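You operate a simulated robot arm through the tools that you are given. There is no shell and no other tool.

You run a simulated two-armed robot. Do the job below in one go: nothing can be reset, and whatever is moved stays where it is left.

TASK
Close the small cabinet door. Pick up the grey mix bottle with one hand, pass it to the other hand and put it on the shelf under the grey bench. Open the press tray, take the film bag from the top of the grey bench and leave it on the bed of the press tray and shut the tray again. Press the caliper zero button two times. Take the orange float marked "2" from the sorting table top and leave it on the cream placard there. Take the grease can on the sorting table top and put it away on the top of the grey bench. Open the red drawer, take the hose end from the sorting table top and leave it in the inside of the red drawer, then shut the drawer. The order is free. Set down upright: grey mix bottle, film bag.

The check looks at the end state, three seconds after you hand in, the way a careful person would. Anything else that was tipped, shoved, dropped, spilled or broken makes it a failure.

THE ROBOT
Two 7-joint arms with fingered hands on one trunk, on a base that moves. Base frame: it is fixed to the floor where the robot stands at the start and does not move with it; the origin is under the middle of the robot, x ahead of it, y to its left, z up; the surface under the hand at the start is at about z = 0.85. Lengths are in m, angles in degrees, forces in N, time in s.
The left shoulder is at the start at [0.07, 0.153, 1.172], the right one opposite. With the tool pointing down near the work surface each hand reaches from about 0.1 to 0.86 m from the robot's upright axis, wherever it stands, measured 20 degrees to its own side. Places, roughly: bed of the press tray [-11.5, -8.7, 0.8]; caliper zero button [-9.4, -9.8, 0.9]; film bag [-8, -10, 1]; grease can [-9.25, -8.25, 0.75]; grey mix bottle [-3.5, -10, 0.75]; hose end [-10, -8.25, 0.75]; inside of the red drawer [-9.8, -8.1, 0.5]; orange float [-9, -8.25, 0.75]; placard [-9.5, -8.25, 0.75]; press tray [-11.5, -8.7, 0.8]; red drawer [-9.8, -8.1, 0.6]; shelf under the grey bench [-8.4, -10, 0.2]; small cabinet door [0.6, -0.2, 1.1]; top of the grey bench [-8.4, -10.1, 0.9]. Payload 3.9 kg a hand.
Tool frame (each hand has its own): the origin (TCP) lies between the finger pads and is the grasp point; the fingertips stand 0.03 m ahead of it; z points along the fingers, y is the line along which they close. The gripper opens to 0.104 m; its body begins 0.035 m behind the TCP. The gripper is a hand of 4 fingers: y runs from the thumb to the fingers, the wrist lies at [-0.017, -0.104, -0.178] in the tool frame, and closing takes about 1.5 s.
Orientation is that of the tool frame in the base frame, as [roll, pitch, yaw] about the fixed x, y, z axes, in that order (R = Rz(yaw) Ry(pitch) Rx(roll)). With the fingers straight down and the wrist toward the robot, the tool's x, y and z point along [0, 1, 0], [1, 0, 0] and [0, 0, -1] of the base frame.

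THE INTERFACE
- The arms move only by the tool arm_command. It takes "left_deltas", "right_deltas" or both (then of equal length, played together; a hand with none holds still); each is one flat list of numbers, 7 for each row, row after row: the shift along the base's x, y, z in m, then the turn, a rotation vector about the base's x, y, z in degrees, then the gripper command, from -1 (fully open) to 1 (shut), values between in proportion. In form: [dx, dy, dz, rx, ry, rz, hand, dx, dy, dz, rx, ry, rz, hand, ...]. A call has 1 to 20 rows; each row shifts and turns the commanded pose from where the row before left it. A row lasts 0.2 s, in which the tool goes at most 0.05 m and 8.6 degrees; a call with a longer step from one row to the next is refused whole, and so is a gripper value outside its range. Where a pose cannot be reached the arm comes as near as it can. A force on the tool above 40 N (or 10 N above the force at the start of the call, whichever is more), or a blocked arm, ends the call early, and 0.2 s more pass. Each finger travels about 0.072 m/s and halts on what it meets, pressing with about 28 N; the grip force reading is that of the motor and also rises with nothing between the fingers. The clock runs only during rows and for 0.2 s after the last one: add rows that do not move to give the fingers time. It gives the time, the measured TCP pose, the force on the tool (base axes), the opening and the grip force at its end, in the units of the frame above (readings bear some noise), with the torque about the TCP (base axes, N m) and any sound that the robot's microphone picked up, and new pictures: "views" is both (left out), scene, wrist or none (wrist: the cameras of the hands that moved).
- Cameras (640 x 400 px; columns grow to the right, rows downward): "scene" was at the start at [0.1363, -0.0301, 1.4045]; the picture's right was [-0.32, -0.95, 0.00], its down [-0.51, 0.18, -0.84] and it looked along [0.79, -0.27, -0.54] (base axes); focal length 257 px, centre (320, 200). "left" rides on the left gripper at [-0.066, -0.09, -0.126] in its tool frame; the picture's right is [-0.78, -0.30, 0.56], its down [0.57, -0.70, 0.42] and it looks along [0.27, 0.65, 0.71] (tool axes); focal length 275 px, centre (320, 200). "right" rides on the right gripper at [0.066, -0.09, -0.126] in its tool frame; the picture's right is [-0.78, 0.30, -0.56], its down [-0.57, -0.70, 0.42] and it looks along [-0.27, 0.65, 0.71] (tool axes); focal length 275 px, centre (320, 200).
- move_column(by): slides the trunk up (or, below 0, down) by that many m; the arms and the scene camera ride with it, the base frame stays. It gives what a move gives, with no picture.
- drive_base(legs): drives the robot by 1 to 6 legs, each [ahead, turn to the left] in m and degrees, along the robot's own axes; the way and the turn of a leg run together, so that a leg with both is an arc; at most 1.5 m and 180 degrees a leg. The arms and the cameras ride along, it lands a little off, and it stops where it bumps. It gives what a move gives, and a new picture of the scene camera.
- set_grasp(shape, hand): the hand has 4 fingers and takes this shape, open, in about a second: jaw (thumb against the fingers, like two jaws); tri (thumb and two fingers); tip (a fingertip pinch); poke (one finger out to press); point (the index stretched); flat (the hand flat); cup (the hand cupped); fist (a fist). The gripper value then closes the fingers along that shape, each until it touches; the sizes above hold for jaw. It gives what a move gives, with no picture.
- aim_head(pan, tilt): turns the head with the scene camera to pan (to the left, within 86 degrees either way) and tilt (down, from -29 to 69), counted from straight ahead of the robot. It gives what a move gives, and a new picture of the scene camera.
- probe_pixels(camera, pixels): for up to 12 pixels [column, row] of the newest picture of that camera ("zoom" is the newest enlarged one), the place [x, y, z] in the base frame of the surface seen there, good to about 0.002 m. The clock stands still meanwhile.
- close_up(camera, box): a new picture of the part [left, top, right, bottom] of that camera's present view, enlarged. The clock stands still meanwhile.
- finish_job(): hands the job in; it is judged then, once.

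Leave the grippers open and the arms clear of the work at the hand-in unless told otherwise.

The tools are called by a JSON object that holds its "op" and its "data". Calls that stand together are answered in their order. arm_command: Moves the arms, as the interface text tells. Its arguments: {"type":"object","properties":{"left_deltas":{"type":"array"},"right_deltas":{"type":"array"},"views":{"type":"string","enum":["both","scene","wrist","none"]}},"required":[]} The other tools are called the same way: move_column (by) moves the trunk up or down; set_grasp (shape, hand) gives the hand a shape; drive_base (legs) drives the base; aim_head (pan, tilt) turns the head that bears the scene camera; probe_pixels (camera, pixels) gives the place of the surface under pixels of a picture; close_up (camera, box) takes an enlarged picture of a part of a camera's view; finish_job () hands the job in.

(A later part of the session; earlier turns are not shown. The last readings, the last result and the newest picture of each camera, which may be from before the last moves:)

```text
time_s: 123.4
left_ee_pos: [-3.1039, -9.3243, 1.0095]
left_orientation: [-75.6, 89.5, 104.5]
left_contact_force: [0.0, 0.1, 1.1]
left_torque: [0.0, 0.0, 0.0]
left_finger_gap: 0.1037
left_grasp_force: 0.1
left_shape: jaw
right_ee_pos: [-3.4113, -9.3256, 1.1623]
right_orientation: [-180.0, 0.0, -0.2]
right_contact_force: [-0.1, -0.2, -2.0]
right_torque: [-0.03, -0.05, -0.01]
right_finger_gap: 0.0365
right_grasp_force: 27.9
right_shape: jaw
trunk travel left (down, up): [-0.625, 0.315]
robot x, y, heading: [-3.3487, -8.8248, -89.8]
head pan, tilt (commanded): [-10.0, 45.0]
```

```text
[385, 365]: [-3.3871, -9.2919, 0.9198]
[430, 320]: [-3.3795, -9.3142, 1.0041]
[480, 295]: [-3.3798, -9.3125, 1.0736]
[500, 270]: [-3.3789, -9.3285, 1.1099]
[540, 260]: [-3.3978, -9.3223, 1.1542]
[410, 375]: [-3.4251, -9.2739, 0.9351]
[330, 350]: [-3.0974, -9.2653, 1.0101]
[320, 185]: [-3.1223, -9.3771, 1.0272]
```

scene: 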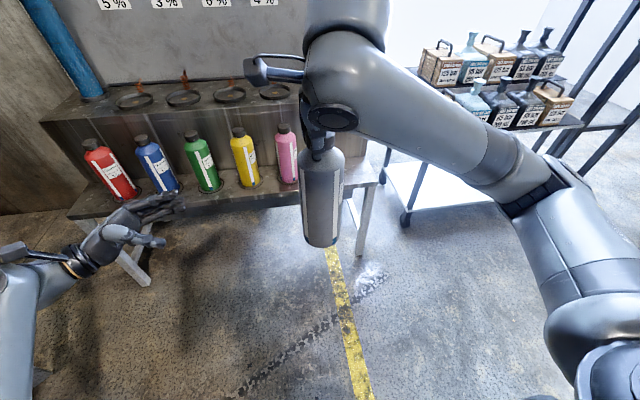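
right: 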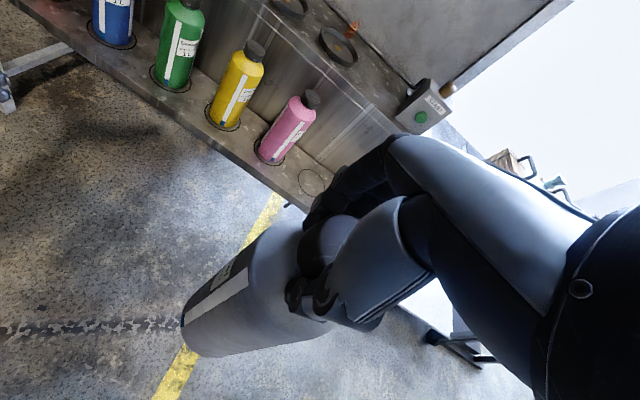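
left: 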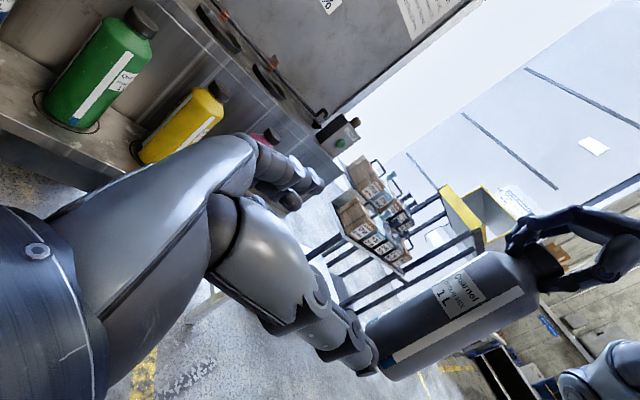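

The bottle's axis is at about (-3.412, -9.314) at that height, with the body from z 0.91 to 1.10. I will slide the left hand 0.23 m toward it, shifting 7 mm toward me, and look again.

{"op": "arm_command", "data": {"left_deltas": [-0.04, 0.007, 0, 0, 0, 0, -1, -0.045, 0, 0, 0, 0, 0, -1, -0.045, 0, 0, 0, 0, 0, -1, -0.045, 0, 0, 0, 0, 0, -1, -0.045, 0, 0, 0, 0, 0, -1], "views": "both"}}

```text
time_s: 124.6
left_ee_pos: [-3.327, -9.3185, 1.0087]
left_orientation: [-85.2, 89.4, 94.7]
left_contact_force: [-0.6, -0.6, 0.2]
left_torque: [0.0, -0.01, -0.01]
left_finger_gap: 0.104
left_grasp_force: 0.1
left_shape: jaw
right_ee_pos: [-3.4124, -9.326, 1.1612]
right_orientation: [-179.9, -0.1, -0.3]
right_contact_force: [-0.6, 1.2, -2.3]
right_torque: [0.01, -0.02, 0.0]
right_finger_gap: 0.0365
right_grasp_force: 27.8
right_shape: jaw
trunk travel left (down, up): [-0.625, 0.315]
robot x, y, heading: [-3.3449, -8.8235, -89.4]
head pan, tilt (commanded): [-10.0, 45.0]
```

scene: 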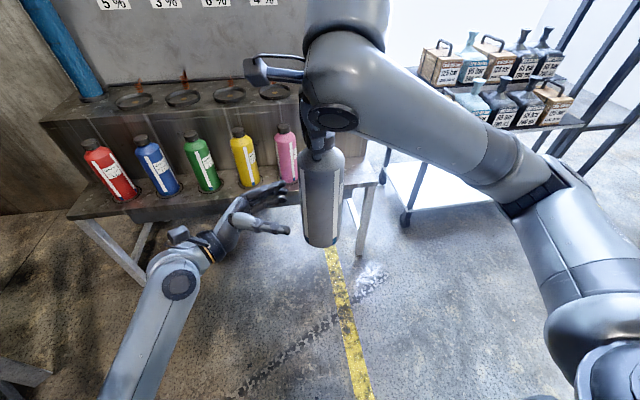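
left: 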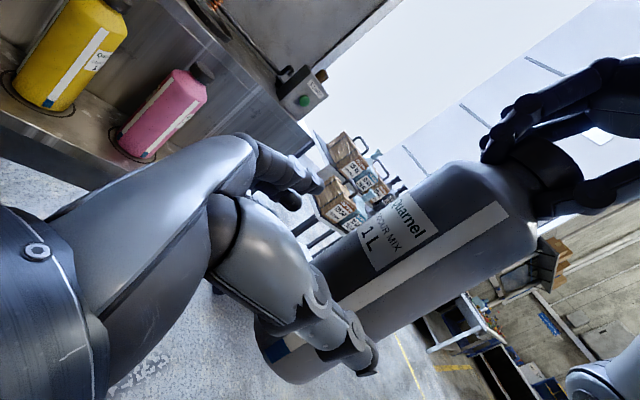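

It is aligned: the thumb passes on my side of the bottle and the fingers on the far side. I will go in the last 8 cm and close the left hand on the body.

{"op": "arm_command", "data": {"left_deltas": [-0.03, 0.003, 0, 0, 0, 0, -1, -0.03, 0, 0, 0, 0, 0, -1, -0.02, 0, 0, 0, 0, 0, -1, 0, 0, 0, 0, 0, 0, -0.5, 0, 0, 0, 0, 0, 0, 0, 0, 0, 0, 0, 0, 0, 0.5, 0, 0, 0, 0, 0, 0, 1, 0, 0, 0, 0, 0, 0, 1, 0, 0, 0, 0, 0, 0, 1], "views": "both"}}

```text
time_s: 126.6
left_ee_pos: [-3.402, -9.3156, 1.0107]
left_orientation: [-77.7, 89.4, 102.4]
left_contact_force: [-0.4, -4.4, 0.4]
left_torque: [0.06, -0.05, 0.14]
left_finger_gap: 0.0792
left_grasp_force: 28.3
left_shape: jaw
right_ee_pos: [-3.4091, -9.3248, 1.1612]
right_orientation: [180.0, 0.1, -0.2]
right_contact_force: [0.6, 3.6, -1.4]
right_torque: [0.56, 0.01, -0.14]
right_finger_gap: 0.0357
right_grasp_force: 28.3
right_shape: jaw
trunk travel left (down, up): [-0.625, 0.315]
robot x, y, heading: [-3.3453, -8.8241, -89.4]
head pan, tilt (commanded): [-10.0, 45.0]
```

scene: 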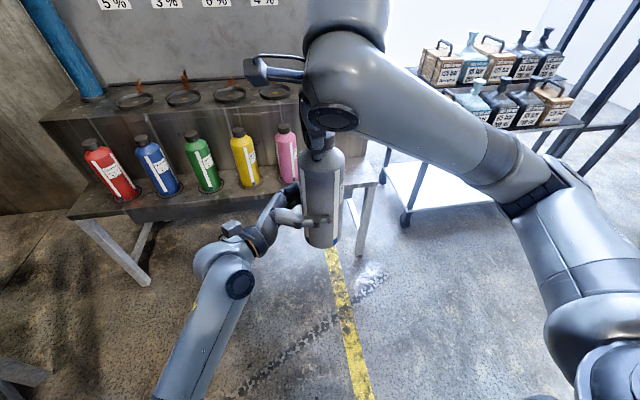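
left: 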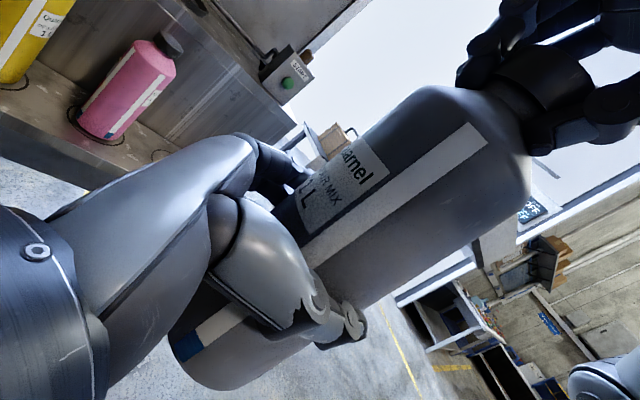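

Both hands hold the bottle; the left reads a gap of 0.079 and 28 N. Now I will open the right hand and lift it straight up off the cap.

{"op": "arm_command", "data": {"right_deltas": [0, 0, 0, 0, 0, 0, 0.5, 0, 0, 0, 0, 0, 0, -0.2, 0, 0, 0, 0, 0, 0, -0.6, 0, 0, 0, 0, 0, 0, -0.6, 0, 0, 0.02, 0, 0, 0, -0.6, 0, 0, 0.03, 0, 0, 0, -0.6, 0, 0, 0.03, 0, 0, 0, -0.6, 0, 0, 0.03, 0, 0, 0, -1], "views": "both"}}

```text
time_s: 128.4
left_ee_pos: [-3.4012, -9.3153, 1.0119]
left_orientation: [-82.9, 89.4, 96.9]
left_contact_force: [0.9, 1.0, 0.0]
left_torque: [-0.04, -0.01, 0.01]
left_finger_gap: 0.0789
left_grasp_force: 28.5
left_shape: jaw
right_ee_pos: [-3.4114, -9.323, 1.2712]
right_orientation: [180.0, 0.1, -0.2]
right_contact_force: [0.4, 0.1, 0.3]
right_torque: [-0.02, -0.02, 0.02]
right_finger_gap: 0.1034
right_grasp_force: 0.0
right_shape: jaw
trunk travel left (down, up): [-0.625, 0.315]
robot x, y, heading: [-3.3432, -8.8256, -89.5]
head pan, tilt (commanded): [-10.0, 45.0]
```

scene: 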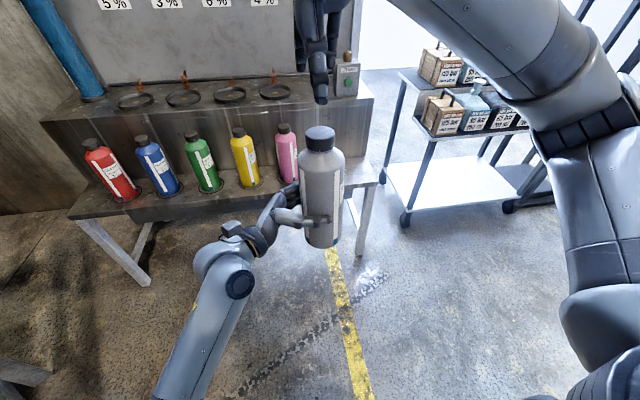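
right: 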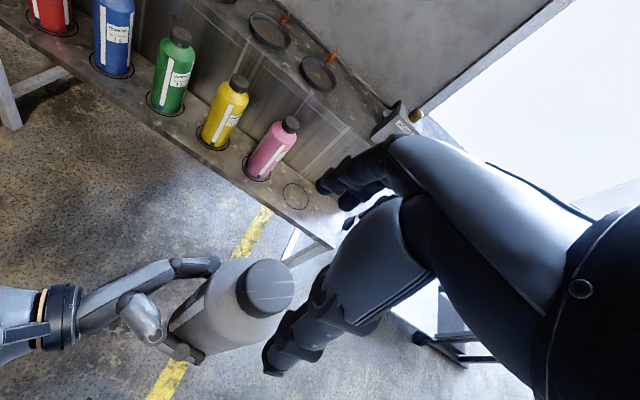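

The hand-over worked: the left hand holds the bottle upright by the body. I will move the right hand aside into a travel pose, draw the bottle slightly nearer, and then look to the right (toward -x), where the other benches are.

{"op": "arm_command", "data": {"right_deltas": [-0.04, 0, 0, 0, 0, 0, -1, -0.04, 0.01, -0.01, 0, 0, 0, -1, -0.04, 0.01, -0.01, 0, 0, 0, -1, -0.02, 0.01, -0.02, 0, 0, 0, -1, 0, 0.01, -0.02, 0, 0, 0, -1], "left_deltas": [0.005, 0.01, 0, 0, 0, 0, 1, 0.01, 0.01, 0, 0, 0, 0, 1, 0.01, 0.01, 0, 0, 0, 0, 1, 0.01, 0.01, 0, 0, 0, 0, 1, 0.01, 0.01, 0, 0, 0, 0, 1], "views": "none"}}

{"op": "aim_head", "data": {"pan": -75, "tilt": 20}}

```text
time_s: 129.6
left_ee_pos: [-3.3568, -9.2638, 1.0112]
left_orientation: [-83.2, 89.4, 96.9]
left_contact_force: [0.4, 0.3, 0.3]
left_torque: [-0.01, -0.07, -0.02]
left_finger_gap: 0.0787
left_grasp_force: 27.5
left_shape: jaw
right_ee_pos: [-3.5494, -9.2813, 1.2133]
right_orientation: [179.9, 0.0, -0.2]
right_contact_force: [-0.3, 1.0, 0.8]
right_torque: [0.01, 0.0, -0.02]
right_finger_gap: 0.1035
right_grasp_force: 0.0
right_shape: jaw
trunk travel left (down, up): [-0.625, 0.315]
robot x, y, heading: [-3.3432, -8.8241, -89.4]
head pan, tilt (commanded): [-10.0, 45.0]
```

```text
time_s: 130.9
left_ee_pos: [-3.3576, -9.2649, 1.0111]
left_orientation: [-78.3, 89.3, 101.7]
left_contact_force: [0.9, -0.5, 0.0]
left_torque: [0.02, -0.06, 0.0]
left_finger_gap: 0.0789
left_grasp_force: 28.1
left_shape: jaw
right_ee_pos: [-3.5508, -9.2835, 1.2135]
right_orientation: [-180.0, 0.1, -0.2]
right_contact_force: [0.1, 0.3, 0.3]
right_torque: [0.05, 0.02, 0.0]
right_finger_gap: 0.1037
right_grasp_force: 0.1
right_shape: jaw
trunk travel left (down, up): [-0.625, 0.315]
robot x, y, heading: [-3.3442, -8.8221, -89.5]
head pan, tilt (commanded): [-75.0, 20.0]
```

scene: 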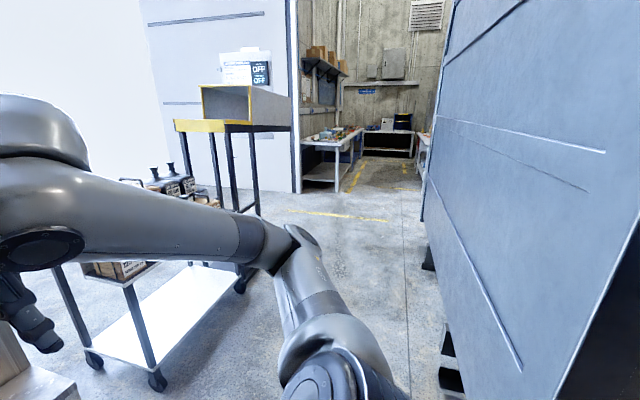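

I see the target room past the machine's end: a bench at (330,150), with a tall yellow-edged table and the jug cart on the left of the passage. I will probe distances.

{"op": "probe_pixels", "data": {"camera": "scene", "pixels": [[424, 240], [430, 130], [440, 330], [380, 260], [340, 215], [250, 195], [242, 290], [155, 380], [300, 185], [345, 140], [400, 180], [390, 215]]}}

{"op": "close_up", "data": {"camera": "scene", "box": [280, 0, 450, 230]}}

```text
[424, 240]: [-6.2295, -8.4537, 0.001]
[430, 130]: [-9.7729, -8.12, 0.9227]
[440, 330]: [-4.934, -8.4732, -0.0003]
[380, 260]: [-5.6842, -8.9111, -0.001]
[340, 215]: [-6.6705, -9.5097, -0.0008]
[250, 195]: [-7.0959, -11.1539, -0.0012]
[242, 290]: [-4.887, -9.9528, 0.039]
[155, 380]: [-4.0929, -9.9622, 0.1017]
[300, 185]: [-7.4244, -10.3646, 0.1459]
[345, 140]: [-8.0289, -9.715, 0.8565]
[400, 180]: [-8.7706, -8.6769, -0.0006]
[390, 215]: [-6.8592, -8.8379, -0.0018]
```

```text
1.74 times, centred on (365, 115) of scene
```

zoom: 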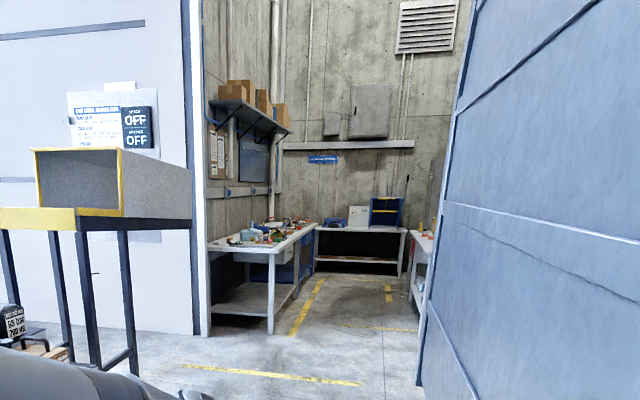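

The passage along y of about -9.15 is 1.5 m wide, between the machine's end at y = -8.45 and the cart at y = -9.95. I will go forward 0.28 m, turn right 90° and drive west.

{"op": "drive_base", "data": {"legs": [[0.28, 0], [0, -90]]}}

{"op": "aim_head", "data": {"pan": 0, "tilt": 20}}

```text
time_s: 136.7
left_ee_pos: [-3.7826, -9.0886, 1.011]
left_orientation: [-94.3, 89.5, -3.9]
left_contact_force: [0.6, 0.6, -1.5]
left_torque: [-0.03, -0.02, -0.01]
left_finger_gap: 0.0787
left_grasp_force: 27.7
left_shape: jaw
right_ee_pos: [-3.801, -8.8941, 1.2133]
right_orientation: [-180.0, 0.1, -89.9]
right_contact_force: [0.2, 0.0, 0.8]
right_torque: [-0.03, 0.02, -0.03]
right_finger_gap: 0.1038
right_grasp_force: 0.0
right_shape: jaw
trunk travel left (down, up): [-0.625, 0.315]
robot x, y, heading: [-3.3435, -9.0956, -179.4]
head pan, tilt (commanded): [-75.0, 20.0]
```

scene: 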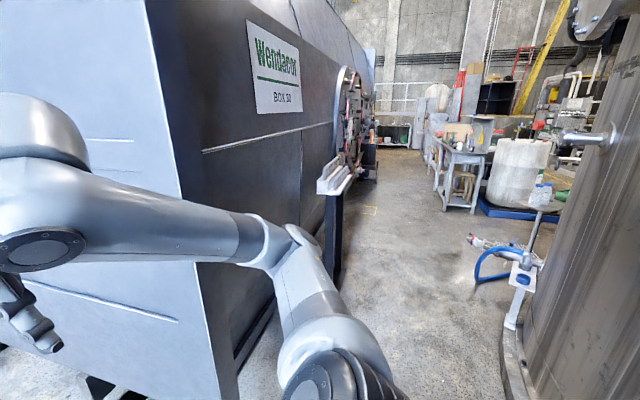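

```text
time_s: 138.2
left_ee_pos: [-3.7829, -9.0884, 1.0099]
left_orientation: [-94.6, 89.3, -4.2]
left_contact_force: [0.4, -0.1, -3.1]
left_torque: [-0.02, -0.03, 0.0]
left_finger_gap: 0.0785
left_grasp_force: 27.8
left_shape: jaw
right_ee_pos: [-3.8014, -8.8946, 1.2134]
right_orientation: [-180.0, 0.1, -89.9]
right_contact_force: [-0.8, 0.4, -0.1]
right_torque: [-0.01, -0.02, 0.01]
right_finger_gap: 0.1038
right_grasp_force: 0.0
right_shape: jaw
trunk travel left (down, up): [-0.625, 0.315]
robot x, y, heading: [-3.3394, -9.0977, -179.0]
head pan, tilt (commanded): [0.0, 20.0]
```

scene: 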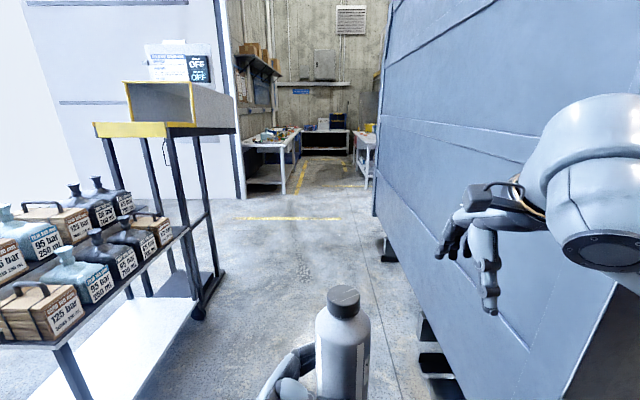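

The lane ahead is clear, with the cart on the left and the machine end on the right. I will steer 2° left and drive 2.8 m in two legs.

{"op": "drive_base", "data": {"legs": [[0, 2], [1.4, 0], [1.4, 0]]}}

```text
time_s: 152.0
left_ee_pos: [-6.5596, -9.284, 1.0114]
left_orientation: [-96.1, 89.4, -3.5]
left_contact_force: [-0.1, 0.5, -1.9]
left_torque: [-0.04, 0.01, -0.01]
left_finger_gap: 0.0786
left_grasp_force: 28.0
left_shape: jaw
right_ee_pos: [-6.5845, -9.091, 1.2131]
right_orientation: [180.0, 0.1, -87.8]
right_contact_force: [-0.4, 0.3, -0.4]
right_torque: [-0.02, 0.0, 0.04]
right_finger_gap: 0.1038
right_grasp_force: 0.0
right_shape: jaw
trunk travel left (down, up): [-0.625, 0.315]
robot x, y, heading: [-6.1162, -9.2766, -177.2]
head pan, tilt (commanded): [0.0, 20.0]
```

scene: 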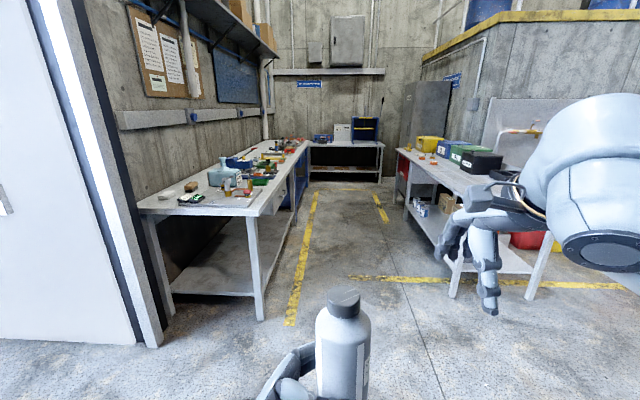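

I am in the work area: the grey bench is on the left with a lower shelf, and the sorting table on the right with coloured boxes. I will take close-ups and probe both.

{"op": "close_up", "data": {"camera": "scene", "box": [120, 120, 320, 330]}}

{"op": "close_up", "data": {"camera": "scene", "box": [380, 110, 560, 290]}}

{"op": "probe_pixels", "data": {"camera": "scene", "pixels": [[262, 320], [170, 315], [145, 210], [265, 212], [220, 275], [185, 270], [290, 150], [240, 170], [345, 130], [405, 215], [455, 295], [325, 230]]}}

```text
1.90 times, centred on (220, 225) of scene
```

zoom: 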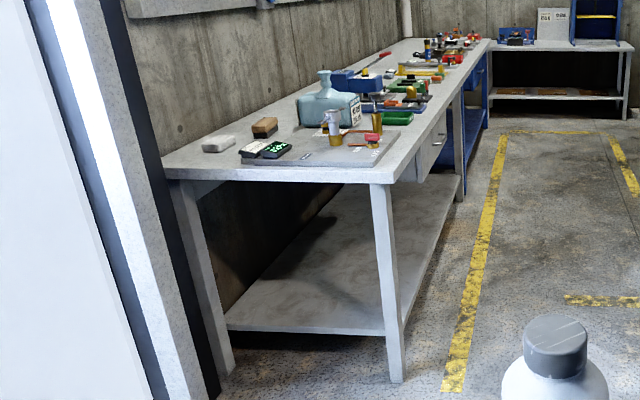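

```text
2.22 times, centred on (470, 200) of scene
```

zoom: 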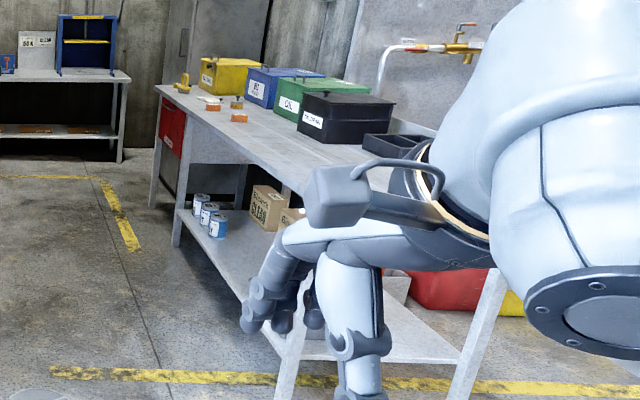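

```text
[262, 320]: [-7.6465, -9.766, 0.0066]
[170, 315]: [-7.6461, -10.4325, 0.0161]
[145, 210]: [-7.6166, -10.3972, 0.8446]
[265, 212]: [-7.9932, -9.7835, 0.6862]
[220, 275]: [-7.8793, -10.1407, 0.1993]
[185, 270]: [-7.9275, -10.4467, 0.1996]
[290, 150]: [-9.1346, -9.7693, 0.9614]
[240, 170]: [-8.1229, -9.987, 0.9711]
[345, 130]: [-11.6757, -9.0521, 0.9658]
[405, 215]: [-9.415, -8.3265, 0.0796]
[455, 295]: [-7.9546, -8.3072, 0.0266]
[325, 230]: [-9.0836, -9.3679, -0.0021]
```

The grey bench's front edge is near y = -9.73. Its lower shelf top is at z = 0.20, open from x = -7.65 to about -8.9. The sorting table front is near y = -8.35. I will drive to about (-8.3, -9.03) in the aisle and turn left to face the grey bench.

{"op": "drive_base", "data": {"legs": [[0, -9.3], [1.1, 0], [1.1, 0]]}}

{"op": "aim_head", "data": {"pan": 70, "tilt": 35}}

```text
time_s: 163.7
left_ee_pos: [-8.7626, -8.9289, 1.0111]
left_orientation: [-93.7, 89.4, -11.6]
left_contact_force: [-0.2, 0.5, -1.6]
left_torque: [-0.02, -0.01, -0.02]
left_finger_gap: 0.0785
left_grasp_force: 28.1
left_shape: jaw
right_ee_pos: [-8.7525, -8.7352, 1.2121]
right_orientation: [-180.0, 0.1, -98.3]
right_contact_force: [0.2, 0.5, -0.5]
right_torque: [-0.02, -0.02, 0.01]
right_finger_gap: 0.1035
right_grasp_force: 0.0
right_shape: jaw
trunk travel left (down, up): [-0.625, 0.315]
robot x, y, heading: [-8.3317, -9.0035, 172.3]
head pan, tilt (commanded): [0.0, 20.0]
```

scene: 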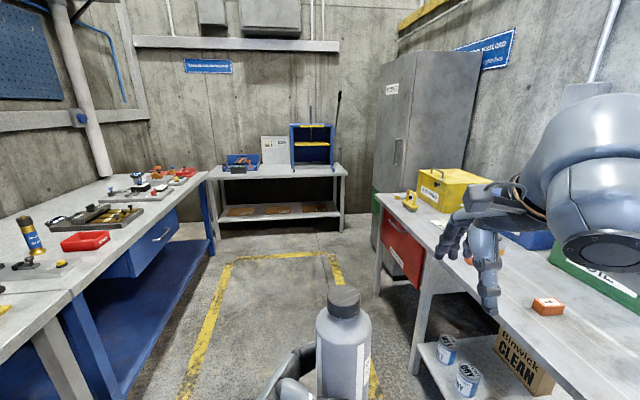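

```text
time_s: 165.1
left_ee_pos: [-8.7625, -8.9295, 1.0107]
left_orientation: [-86.2, 89.4, -4.3]
left_contact_force: [-0.6, 0.3, -3.0]
left_torque: [-0.03, 0.01, -0.02]
left_finger_gap: 0.0787
left_grasp_force: 28.1
left_shape: jaw
right_ee_pos: [-8.7548, -8.7352, 1.2119]
right_orientation: [179.9, 0.1, -98.1]
right_contact_force: [-1.3, -0.3, -0.8]
right_torque: [-0.01, 0.0, 0.03]
right_finger_gap: 0.1037
right_grasp_force: 0.1
right_shape: jaw
trunk travel left (down, up): [-0.625, 0.315]
robot x, y, heading: [-8.33, -9.0045, 172.5]
head pan, tilt (commanded): [70.0, 35.0]
```

scene: 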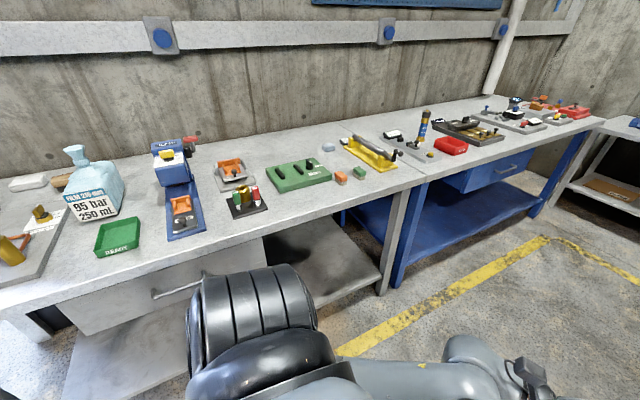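

I see the film bag (light-blue bag marked "95 bar 250 mL") at (95,190) on the grey bench, with many small items on the benches. I will turn left to face the grey bench squarely, then look down at the lower shelf.

{"op": "drive_base", "data": {"legs": [[0, 97.5]]}}

{"op": "aim_head", "data": {"pan": 0, "tilt": 45}}

```text
time_s: 169.5
left_ee_pos: [-8.3577, -9.443, 1.0102]
left_orientation: [-87.8, 89.3, 90.1]
left_contact_force: [0.8, 0.1, -1.2]
left_torque: [0.01, -0.04, 0.0]
left_finger_gap: 0.0786
left_grasp_force: 27.7
left_shape: jaw
right_ee_pos: [-8.5503, -9.4532, 1.2131]
right_orientation: [180.0, 0.0, -2.3]
right_contact_force: [0.2, 0.6, 0.5]
right_torque: [0.0, 0.03, -0.01]
right_finger_gap: 0.1039
right_grasp_force: 0.0
right_shape: jaw
trunk travel left (down, up): [-0.625, 0.315]
robot x, y, heading: [-8.3295, -9.0017, -91.3]
head pan, tilt (commanded): [70.0, 35.0]
```

scene: 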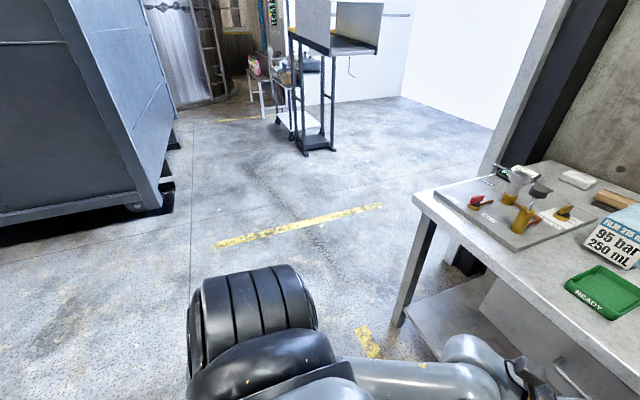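

```text
time_s: 170.9
left_ee_pos: [-8.3571, -9.4423, 1.0101]
left_orientation: [-93.8, 89.4, 84.1]
left_contact_force: [0.4, 0.7, -1.4]
left_torque: [-0.01, -0.04, 0.01]
left_finger_gap: 0.0788
left_grasp_force: 28.6
left_shape: jaw
right_ee_pos: [-8.5509, -9.453, 1.2134]
right_orientation: [-179.9, 0.1, -2.3]
right_contact_force: [-1.0, -0.5, -0.3]
right_torque: [0.02, 0.02, 0.0]
right_finger_gap: 0.1036
right_grasp_force: 0.0
right_shape: jaw
trunk travel left (down, up): [-0.625, 0.315]
robot x, y, heading: [-8.3253, -9.0045, -91.4]
head pan, tilt (commanded): [0.0, 45.0]
```

scene: 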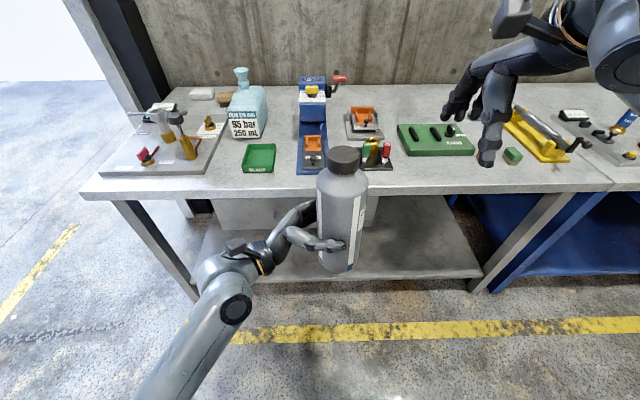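

I face the grey bench now. I will probe the shelf, its front edge, the legs, the drawer box and the bench edge.

{"op": "probe_pixels", "data": {"camera": "scene", "pixels": [[420, 250], [420, 277], [470, 265], [485, 270], [260, 212], [372, 210], [250, 193], [430, 188], [215, 235], [190, 280], [380, 240], [440, 215]]}}

```text
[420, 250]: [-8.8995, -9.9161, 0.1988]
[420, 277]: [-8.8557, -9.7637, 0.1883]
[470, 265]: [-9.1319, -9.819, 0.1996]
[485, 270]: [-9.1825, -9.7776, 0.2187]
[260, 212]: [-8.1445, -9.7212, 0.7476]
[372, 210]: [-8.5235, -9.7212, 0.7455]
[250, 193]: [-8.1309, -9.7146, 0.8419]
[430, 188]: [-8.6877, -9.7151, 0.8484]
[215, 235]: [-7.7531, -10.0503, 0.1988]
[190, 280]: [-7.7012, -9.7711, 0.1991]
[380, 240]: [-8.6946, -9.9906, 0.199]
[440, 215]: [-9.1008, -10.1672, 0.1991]
```

The shelf is at z = 0.199 with its front edge at y = -9.764, and it looks empty. Before lowering the trunk I will pull the right hand back and aside so it stays clear of the bench.

{"op": "arm_command", "data": {"right_deltas": [-0.03, 0.03, 0, 0, 0, 0, -1, -0.03, 0.03, 0, 0, 0, 0, -1, -0.03, 0.03, 0, 0, 0, 0, -1, -0.03, 0.03, 0, 0, 0, 0, -1, -0.02, 0.03, 0, 0, 0, 0, -1], "views": "none"}}

{"op": "move_column", "data": {"by": -0.6}}

{"op": "aim_head", "data": {"pan": 0, "tilt": 25}}

```text
time_s: 172.2
left_ee_pos: [-8.3572, -9.4403, 1.0128]
left_orientation: [-87.1, 89.5, 90.7]
left_contact_force: [-0.4, 0.4, -1.7]
left_torque: [-0.01, -0.03, -0.01]
left_finger_gap: 0.0786
left_grasp_force: 27.8
left_shape: jaw
right_ee_pos: [-8.6927, -9.3069, 1.2229]
right_orientation: [179.8, 0.0, -2.2]
right_contact_force: [-1.1, -0.1, -0.7]
right_torque: [0.02, -0.04, 0.0]
right_finger_gap: 0.1036
right_grasp_force: 0.0
right_shape: jaw
right hand out of reach, approached as far as the arm can: row 5
trunk travel left (down, up): [-0.625, 0.315]
robot x, y, heading: [-8.329, -9.0044, -91.6]
head pan, tilt (commanded): [0.0, 45.0]
```

```text
refused: -0.6 is not a number from -0.4 to 0.4
```

```text
time_s: 173.0
left_ee_pos: [-8.3577, -9.4429, 1.0104]
left_orientation: [-87.9, 89.4, 90.0]
left_contact_force: [0.0, -0.1, -2.1]
left_torque: [-0.02, -0.05, 0.01]
left_finger_gap: 0.0785
left_grasp_force: 27.9
left_shape: jaw
right_ee_pos: [-8.6924, -9.3097, 1.2222]
right_orientation: [179.8, 0.1, -2.1]
right_contact_force: [1.5, 0.0, 0.6]
right_torque: [-0.02, 0.01, 0.0]
right_finger_gap: 0.1038
right_grasp_force: 0.0
right_shape: jaw
trunk travel left (down, up): [-0.625, 0.315]
robot x, y, heading: [-8.3242, -9.0015, -91.7]
head pan, tilt (commanded): [0.0, 25.0]
```

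scene: 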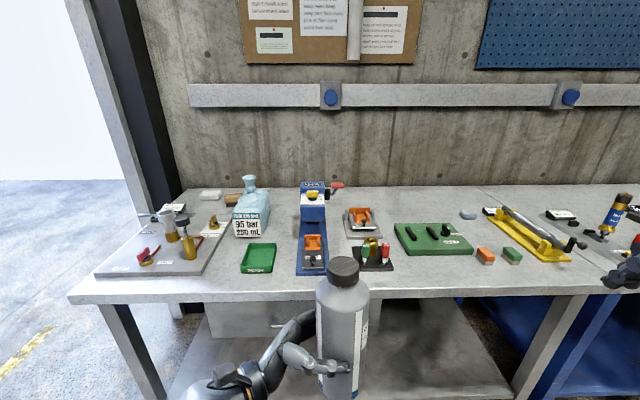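

The trunk moves at most 0.4 at once, so I will do it in two goes. First I extend the left hand 8 cm forward to keep the bottle away from my base while I lower.

{"op": "arm_command", "data": {"left_deltas": [0, -0.03, 0, 0, 0, 0, 1, 0, -0.03, 0, 0, 0, 0, 1, 0, -0.02, 0, 0, 0, 0, 1], "views": "none"}}

{"op": "move_column", "data": {"by": -0.35}}

{"op": "aim_head", "data": {"pan": 0, "tilt": 35}}

```text
time_s: 173.8
left_ee_pos: [-8.3579, -9.5227, 1.0121]
left_orientation: [-80.9, 89.4, 97.1]
left_contact_force: [-0.5, -0.2, -2.8]
left_torque: [0.05, -0.03, 0.01]
left_finger_gap: 0.0785
left_grasp_force: 28.4
left_shape: jaw
right_ee_pos: [-8.693, -9.3092, 1.2209]
right_orientation: [-179.9, 0.0, -2.3]
right_contact_force: [-0.4, 0.2, -0.6]
right_torque: [0.0, -0.03, -0.01]
right_finger_gap: 0.1039
right_grasp_force: 0.2
right_shape: jaw
trunk travel left (down, up): [-0.625, 0.315]
robot x, y, heading: [-8.3278, -9.0023, -91.3]
head pan, tilt (commanded): [0.0, 25.0]
```

```text
time_s: 177.2
left_ee_pos: [-8.358, -9.5223, 0.6615]
left_orientation: [-85.4, 89.4, 92.5]
left_contact_force: [1.0, 0.1, -2.5]
left_torque: [0.03, -0.09, 0.0]
left_finger_gap: 0.0786
left_grasp_force: 27.9
left_shape: jaw
right_ee_pos: [-8.6927, -9.3096, 0.8718]
right_orientation: [-179.9, -0.1, -2.4]
right_contact_force: [0.1, 0.4, -0.3]
right_torque: [-0.03, 0.02, 0.02]
right_finger_gap: 0.1039
right_grasp_force: 0.0
right_shape: jaw
trunk travel left (down, up): [-0.275, 0.665]
robot x, y, heading: [-8.3301, -9.0051, -91.6]
head pan, tilt (commanded): [0.0, 25.0]
```

```text
time_s: 177.9
left_ee_pos: [-8.3581, -9.523, 0.6623]
left_orientation: [-79.4, 89.4, 98.4]
left_contact_force: [0.1, 0.1, -1.6]
left_torque: [-0.02, -0.01, 0.02]
left_finger_gap: 0.0787
left_grasp_force: 28.0
left_shape: jaw
right_ee_pos: [-8.6925, -9.3086, 0.8711]
right_orientation: [-179.9, 0.0, -2.3]
right_contact_force: [0.4, -0.1, -0.4]
right_torque: [0.03, 0.01, 0.0]
right_finger_gap: 0.1037
right_grasp_force: 0.1
right_shape: jaw
trunk travel left (down, up): [-0.275, 0.665]
robot x, y, heading: [-8.3294, -9.0026, -91.6]
head pan, tilt (commanded): [0.0, 35.0]
```

scene: 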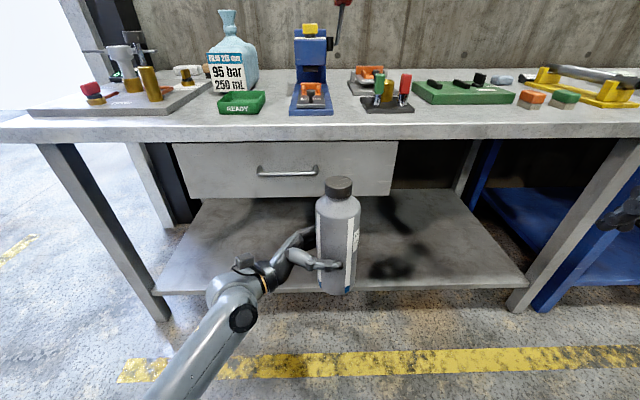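

The shelf is clear of things, with the drawer above its left half. I will lower the trunk another 0.25 m.

{"op": "move_column", "data": {"by": -0.25}}

{"op": "aim_head", "data": {"pan": 0, "tilt": 30}}

```text
time_s: 180.5
left_ee_pos: [-8.3588, -9.523, 0.4131]
left_orientation: [-91.7, 89.4, 86.2]
left_contact_force: [0.1, 1.0, -2.4]
left_torque: [-0.01, -0.05, -0.02]
left_finger_gap: 0.0786
left_grasp_force: 28.3
left_shape: jaw
right_ee_pos: [-8.693, -9.3089, 0.6213]
right_orientation: [-179.9, 0.0, -2.3]
right_contact_force: [-0.2, -0.4, 0.3]
right_torque: [-0.01, 0.02, 0.0]
right_finger_gap: 0.1038
right_grasp_force: 0.0
right_shape: jaw
trunk travel left (down, up): [-0.025, 0.915]
robot x, y, heading: [-8.3302, -9.0043, -91.6]
head pan, tilt (commanded): [0.0, 35.0]
```

```text
time_s: 181.2
left_ee_pos: [-8.3573, -9.5214, 0.4119]
left_orientation: [-87.0, 89.3, 90.9]
left_contact_force: [0.0, 0.2, -1.9]
left_torque: [0.0, -0.09, 0.03]
left_finger_gap: 0.0788
left_grasp_force: 28.0
left_shape: jaw
right_ee_pos: [-8.694, -9.31, 0.6208]
right_orientation: [-179.8, 0.0, -2.3]
right_contact_force: [0.3, 0.8, -0.1]
right_torque: [-0.02, 0.01, -0.03]
right_finger_gap: 0.1038
right_grasp_force: 0.0
right_shape: jaw
trunk travel left (down, up): [-0.025, 0.915]
robot x, y, heading: [-8.3276, -9.0029, -91.9]
head pan, tilt (commanded): [0.0, 30.0]
```

scene: 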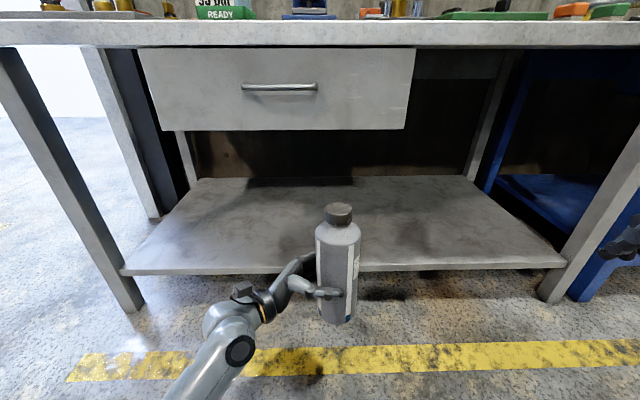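

The view under the bench is clear. I will probe the bottle for tilt and bottom height, and the drawer's bottom edge.

{"op": "probe_pixels", "data": {"camera": "scene", "pixels": [[338, 235], [335, 270], [334, 312], [338, 213], [318, 250], [358, 250], [334, 322], [300, 128], [318, 300], [353, 300]]}}

```text
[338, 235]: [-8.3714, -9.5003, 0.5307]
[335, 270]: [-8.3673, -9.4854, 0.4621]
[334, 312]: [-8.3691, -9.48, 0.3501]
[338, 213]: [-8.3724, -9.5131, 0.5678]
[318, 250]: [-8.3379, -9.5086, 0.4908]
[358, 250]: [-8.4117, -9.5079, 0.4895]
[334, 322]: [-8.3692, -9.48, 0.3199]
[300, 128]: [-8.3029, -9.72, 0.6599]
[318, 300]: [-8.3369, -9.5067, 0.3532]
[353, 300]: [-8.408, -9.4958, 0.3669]
```

The bottle leans about 2° (bottom toward me). I will straighten it with a -2° turn, drive 0.18 m ahead and check.

{"op": "arm_command", "data": {"left_deltas": [0, 0, 0, -2, 0, 0, 1, 0, 0, 0, 0, 0, 0, 1], "views": "none"}}

{"op": "drive_base", "data": {"legs": [[0.18, 0]]}}

{"op": "probe_pixels", "data": {"camera": "scene", "pixels": [[338, 235], [335, 270], [334, 312], [318, 250], [358, 250], [334, 322]]}}

```text
time_s: 181.8
left_ee_pos: [-8.3588, -9.5232, 0.4124]
left_orientation: [90.1, 88.6, -92.0]
left_contact_force: [0.1, -0.1, -2.2]
left_torque: [0.01, -0.04, -0.03]
left_finger_gap: 0.0785
left_grasp_force: 28.3
left_shape: jaw
right_ee_pos: [-8.6934, -9.3098, 0.6202]
right_orientation: [-179.9, 0.0, -2.4]
right_contact_force: [-1.1, 0.3, 0.4]
right_torque: [0.04, -0.01, -0.01]
right_finger_gap: 0.1037
right_grasp_force: 0.1
right_shape: jaw
trunk travel left (down, up): [-0.025, 0.915]
robot x, y, heading: [-8.3283, -9.0073, -91.7]
head pan, tilt (commanded): [0.0, 30.0]
```

```text
time_s: 183.3
left_ee_pos: [-8.3663, -9.703, 0.4126]
left_orientation: [90.0, 88.5, -92.3]
left_contact_force: [0.3, -0.1, -2.3]
left_torque: [0.03, -0.07, -0.02]
left_finger_gap: 0.0782
left_grasp_force: 26.8
left_shape: jaw
right_ee_pos: [-8.6994, -9.4882, 0.6205]
right_orientation: [-179.9, 0.0, -2.5]
right_contact_force: [-0.1, 0.3, -0.8]
right_torque: [-0.01, 0.02, -0.02]
right_finger_gap: 0.1037
right_grasp_force: 0.2
right_shape: jaw
trunk travel left (down, up): [-0.025, 0.915]
robot x, y, heading: [-8.334, -9.1827, -91.9]
head pan, tilt (commanded): [0.0, 30.0]
```

scene: 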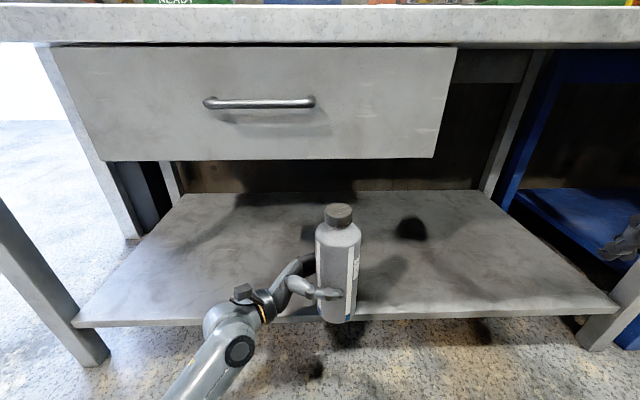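

```text
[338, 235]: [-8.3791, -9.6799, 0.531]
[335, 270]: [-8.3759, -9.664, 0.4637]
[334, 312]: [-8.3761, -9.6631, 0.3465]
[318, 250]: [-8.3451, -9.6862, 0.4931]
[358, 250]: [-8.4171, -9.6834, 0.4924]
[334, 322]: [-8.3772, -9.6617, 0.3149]
```

It is nearly vertical now (0.9° left). I will correct that and extend the arm 0.19 m over the shelf to y of about -9.89.

{"op": "arm_command", "data": {"left_deltas": [0, -0.03, 0, -0.8, 0, 0, 1, 0, -0.04, 0, 0, 0, 0, 1, 0, -0.04, 0, 0, 0, 0, 1, 0, -0.04, 0, 0, 0, 0, 1, 0, -0.04, 0, 0, 0, 0, 1, 0, 0, -0.03, 0, 0, 0, 1, 0, 0, -0.03, 0, 0, 0, 1], "views": "both"}}

```text
time_s: 184.9
left_ee_pos: [-8.3652, -9.8907, 0.3517]
left_orientation: [94.6, 87.8, -87.7]
left_contact_force: [-0.2, 0.0, -2.5]
left_torque: [0.01, -0.05, 0.02]
left_finger_gap: 0.0785
left_grasp_force: 28.0
left_shape: jaw
right_ee_pos: [-8.6997, -9.4875, 0.6208]
right_orientation: [-179.9, -0.1, -2.5]
right_contact_force: [0.7, 0.8, -0.9]
right_torque: [-0.01, -0.01, 0.02]
right_finger_gap: 0.104
right_grasp_force: 0.0
right_shape: jaw
trunk travel left (down, up): [-0.025, 0.915]
robot x, y, heading: [-8.332, -9.1837, -91.8]
head pan, tilt (commanded): [0.0, 30.0]
```

scene: 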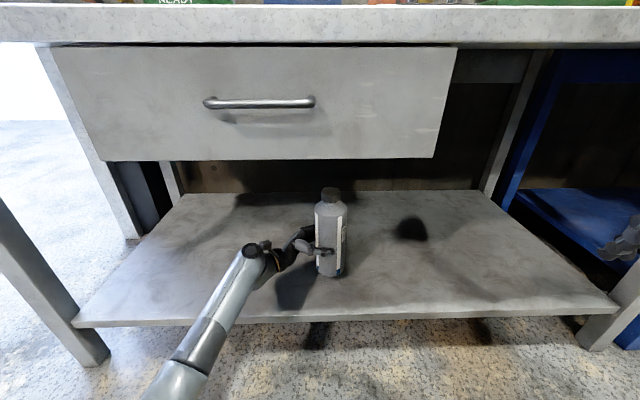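
left: 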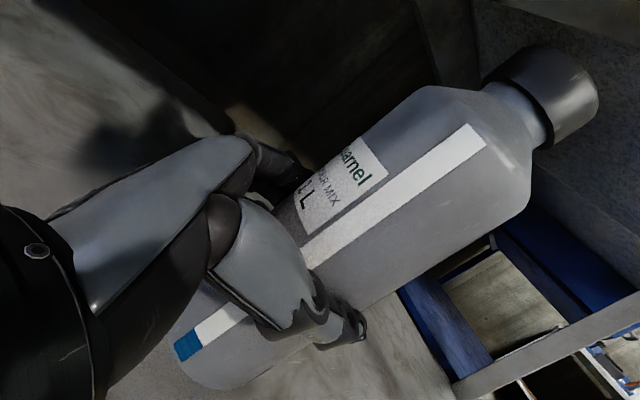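

The bottle is over the shelf, its bottom about 4.5 cm above. I will lower it gently until it touches.

{"op": "arm_command", "data": {"left_deltas": [0, 0, -0.02, 0, 0, 0, 1, 0, 0, -0.015, 0, 0, 0, 1, 0, 0, -0.005, 0, 0, 0, 1, 0, 0, -0.003, 0, 0, 0, 1, 0, 0, -0.003, 0, 0, 0, 1], "views": "both"}}

{"op": "close_up", "data": {"camera": "scene", "box": [270, 170, 390, 300]}}

```text
time_s: 186.1
left_ee_pos: [-8.3664, -9.8929, 0.3063]
left_orientation: [91.2, 87.8, -91.2]
left_contact_force: [-0.2, -0.2, -1.8]
left_torque: [0.05, -0.03, -0.01]
left_finger_gap: 0.0789
left_grasp_force: 28.2
left_shape: jaw
right_ee_pos: [-8.6993, -9.4883, 0.62]
right_orientation: [-179.8, -0.1, -2.5]
right_contact_force: [-0.3, -0.1, 0.2]
right_torque: [0.02, 0.01, -0.02]
right_finger_gap: 0.1039
right_grasp_force: 0.0
right_shape: jaw
trunk travel left (down, up): [-0.025, 0.915]
robot x, y, heading: [-8.3342, -9.1852, -91.9]
head pan, tilt (commanded): [0.0, 30.0]
```

scene: 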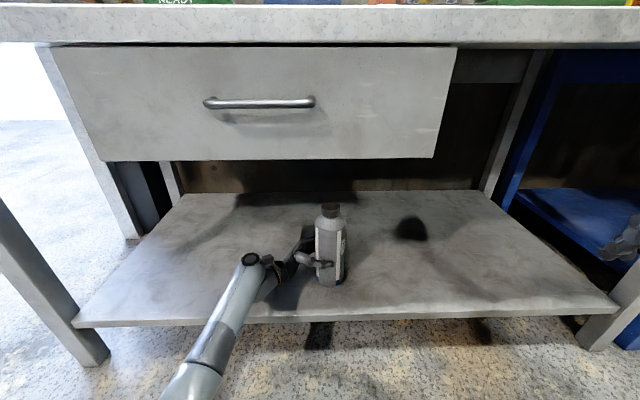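
left: 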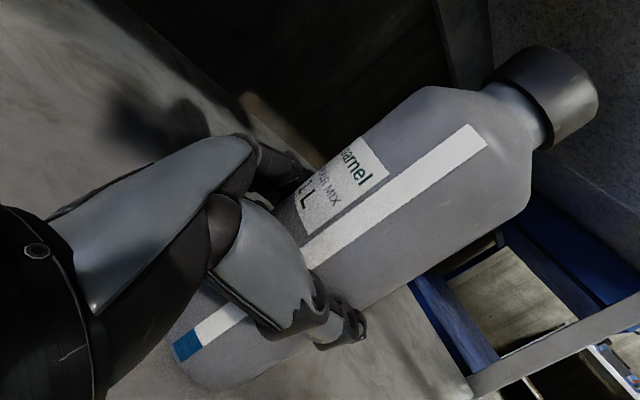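

```text
3.08 times, centred on (330, 235) of scene
```

zoom: 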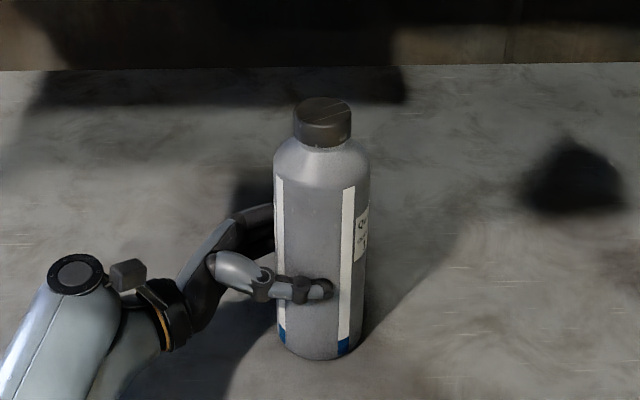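

No contact yet (-1.8 N, just the weight). I will probe the bottle's bottom edge against the shelf.

{"op": "probe_pixels", "data": {"camera": "zoom", "pixels": [[315, 352], [315, 300], [315, 372], [322, 105], [315, 210], [282, 250], [366, 250]]}}

{"op": "arm_command", "data": {"left_deltas": [0, 0, -0.003, 0, 0, 0, 1, 0, 0, 0, 0, 0, 0, 1], "views": "none"}}

```text
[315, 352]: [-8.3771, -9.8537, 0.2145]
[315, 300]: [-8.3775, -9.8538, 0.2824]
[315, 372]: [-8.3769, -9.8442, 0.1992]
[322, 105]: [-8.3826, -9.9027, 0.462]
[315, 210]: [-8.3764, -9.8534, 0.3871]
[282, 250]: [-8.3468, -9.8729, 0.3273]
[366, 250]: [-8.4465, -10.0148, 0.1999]
```

```text
time_s: 186.7
left_ee_pos: [-8.3657, -9.8931, 0.3045]
left_orientation: [91.8, 87.7, -90.7]
left_contact_force: [-1.3, -0.2, 4.6]
left_torque: [-0.12, 0.02, -0.01]
left_finger_gap: 0.0785
left_grasp_force: 28.5
left_shape: jaw
right_ee_pos: [-8.7003, -9.4876, 0.621]
right_orientation: [-180.0, -0.1, -2.5]
right_contact_force: [-0.2, 0.3, 0.2]
right_torque: [-0.04, -0.03, -0.02]
right_finger_gap: 0.1038
right_grasp_force: 0.1
right_shape: jaw
trunk travel left (down, up): [-0.025, 0.915]
robot x, y, heading: [-8.3338, -9.1816, -91.8]
head pan, tilt (commanded): [0.0, 30.0]
```

Contact is felt (+4.6 N) and the bottle is plumb. I will open the left hand slowly and then slide it away to the left (+x).

{"op": "arm_command", "data": {"left_deltas": [0, 0, 0, 0, 0, 0, 0.3, 0, 0, 0, 0, 0, 0, 0, 0, 0, 0, 0, 0, 0, -0.5, 0, 0, 0, 0, 0, 0, -1, 0, 0, 0, 0, 0, 0, -1, 0, 0, 0, 0, 0, 0, -1], "views": "both"}}

```text
time_s: 188.1
left_ee_pos: [-8.365, -9.8929, 0.3027]
left_orientation: [91.5, 87.8, -90.8]
left_contact_force: [-0.5, 0.3, 0.0]
left_torque: [0.01, 0.04, -0.01]
left_finger_gap: 0.1036
left_grasp_force: 0.0
left_shape: jaw
right_ee_pos: [-8.7003, -9.489, 0.6215]
right_orientation: [-180.0, 0.1, -2.6]
right_contact_force: [-0.2, 0.8, -0.9]
right_torque: [0.0, -0.02, -0.01]
right_finger_gap: 0.1037
right_grasp_force: 0.0
right_shape: jaw
trunk travel left (down, up): [-0.025, 0.915]
robot x, y, heading: [-8.3329, -9.1818, -91.8]
head pan, tilt (commanded): [0.0, 30.0]
```

scene: 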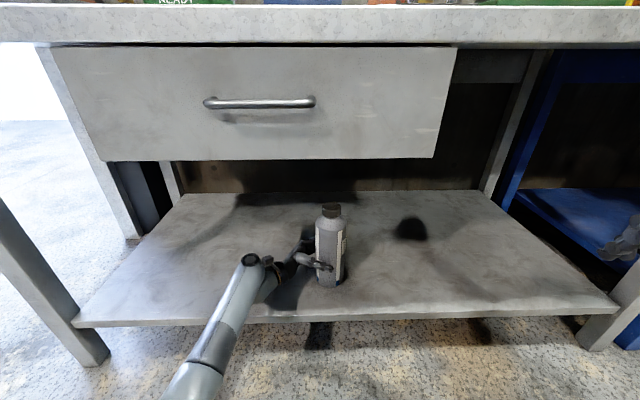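
left: 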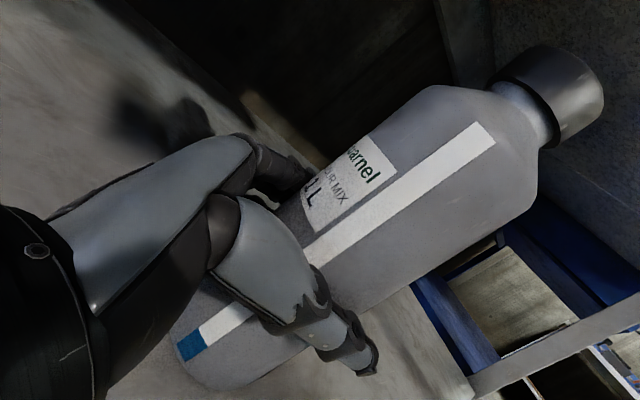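

The hand is open with the bottle standing free between the fingers. I will slide the hand out along +x by 0.16 m.

{"op": "arm_command", "data": {"left_deltas": [0.03, 0.003, 0, 0, 0, 0, -1, 0.04, 0, 0, 0, 0, 0, -1, 0.045, 0, 0, 0, 0, 0, -1, 0.045, 0, 0, 0, 0, 0, -1], "views": "both"}}

```text
time_s: 189.1
left_ee_pos: [-8.2063, -9.8902, 0.303]
left_orientation: [93.6, 87.7, -88.8]
left_contact_force: [0.2, 0.1, -0.1]
left_torque: [-0.03, 0.02, -0.01]
left_finger_gap: 0.104
left_grasp_force: 0.1
left_shape: jaw
right_ee_pos: [-8.6993, -9.4879, 0.6203]
right_orientation: [-179.9, 0.0, -2.6]
right_contact_force: [-0.6, -0.3, -0.3]
right_torque: [0.03, 0.05, -0.01]
right_finger_gap: 0.1039
right_grasp_force: 0.0
right_shape: jaw
trunk travel left (down, up): [-0.025, 0.915]
robot x, y, heading: [-8.3325, -9.1847, -91.8]
head pan, tilt (commanded): [0.0, 30.0]
```

scene: 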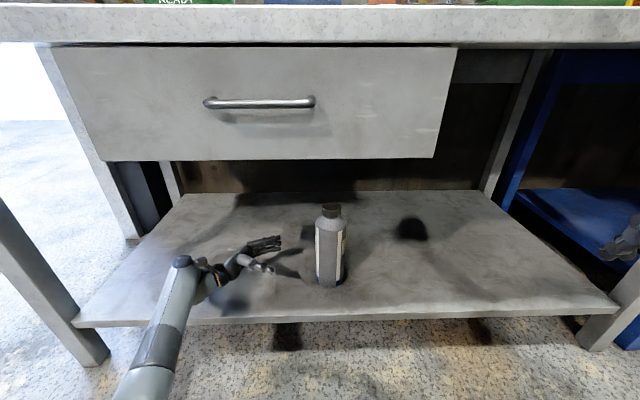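
left: 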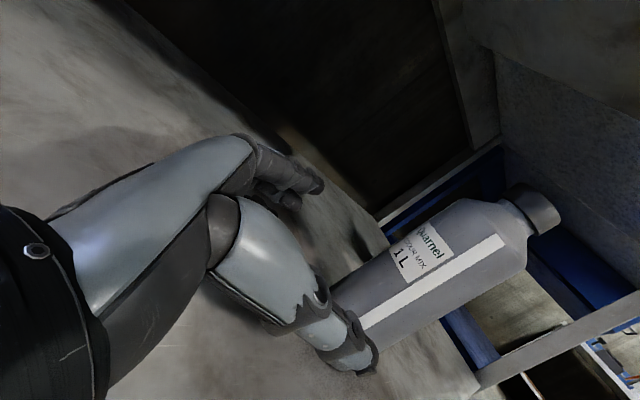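

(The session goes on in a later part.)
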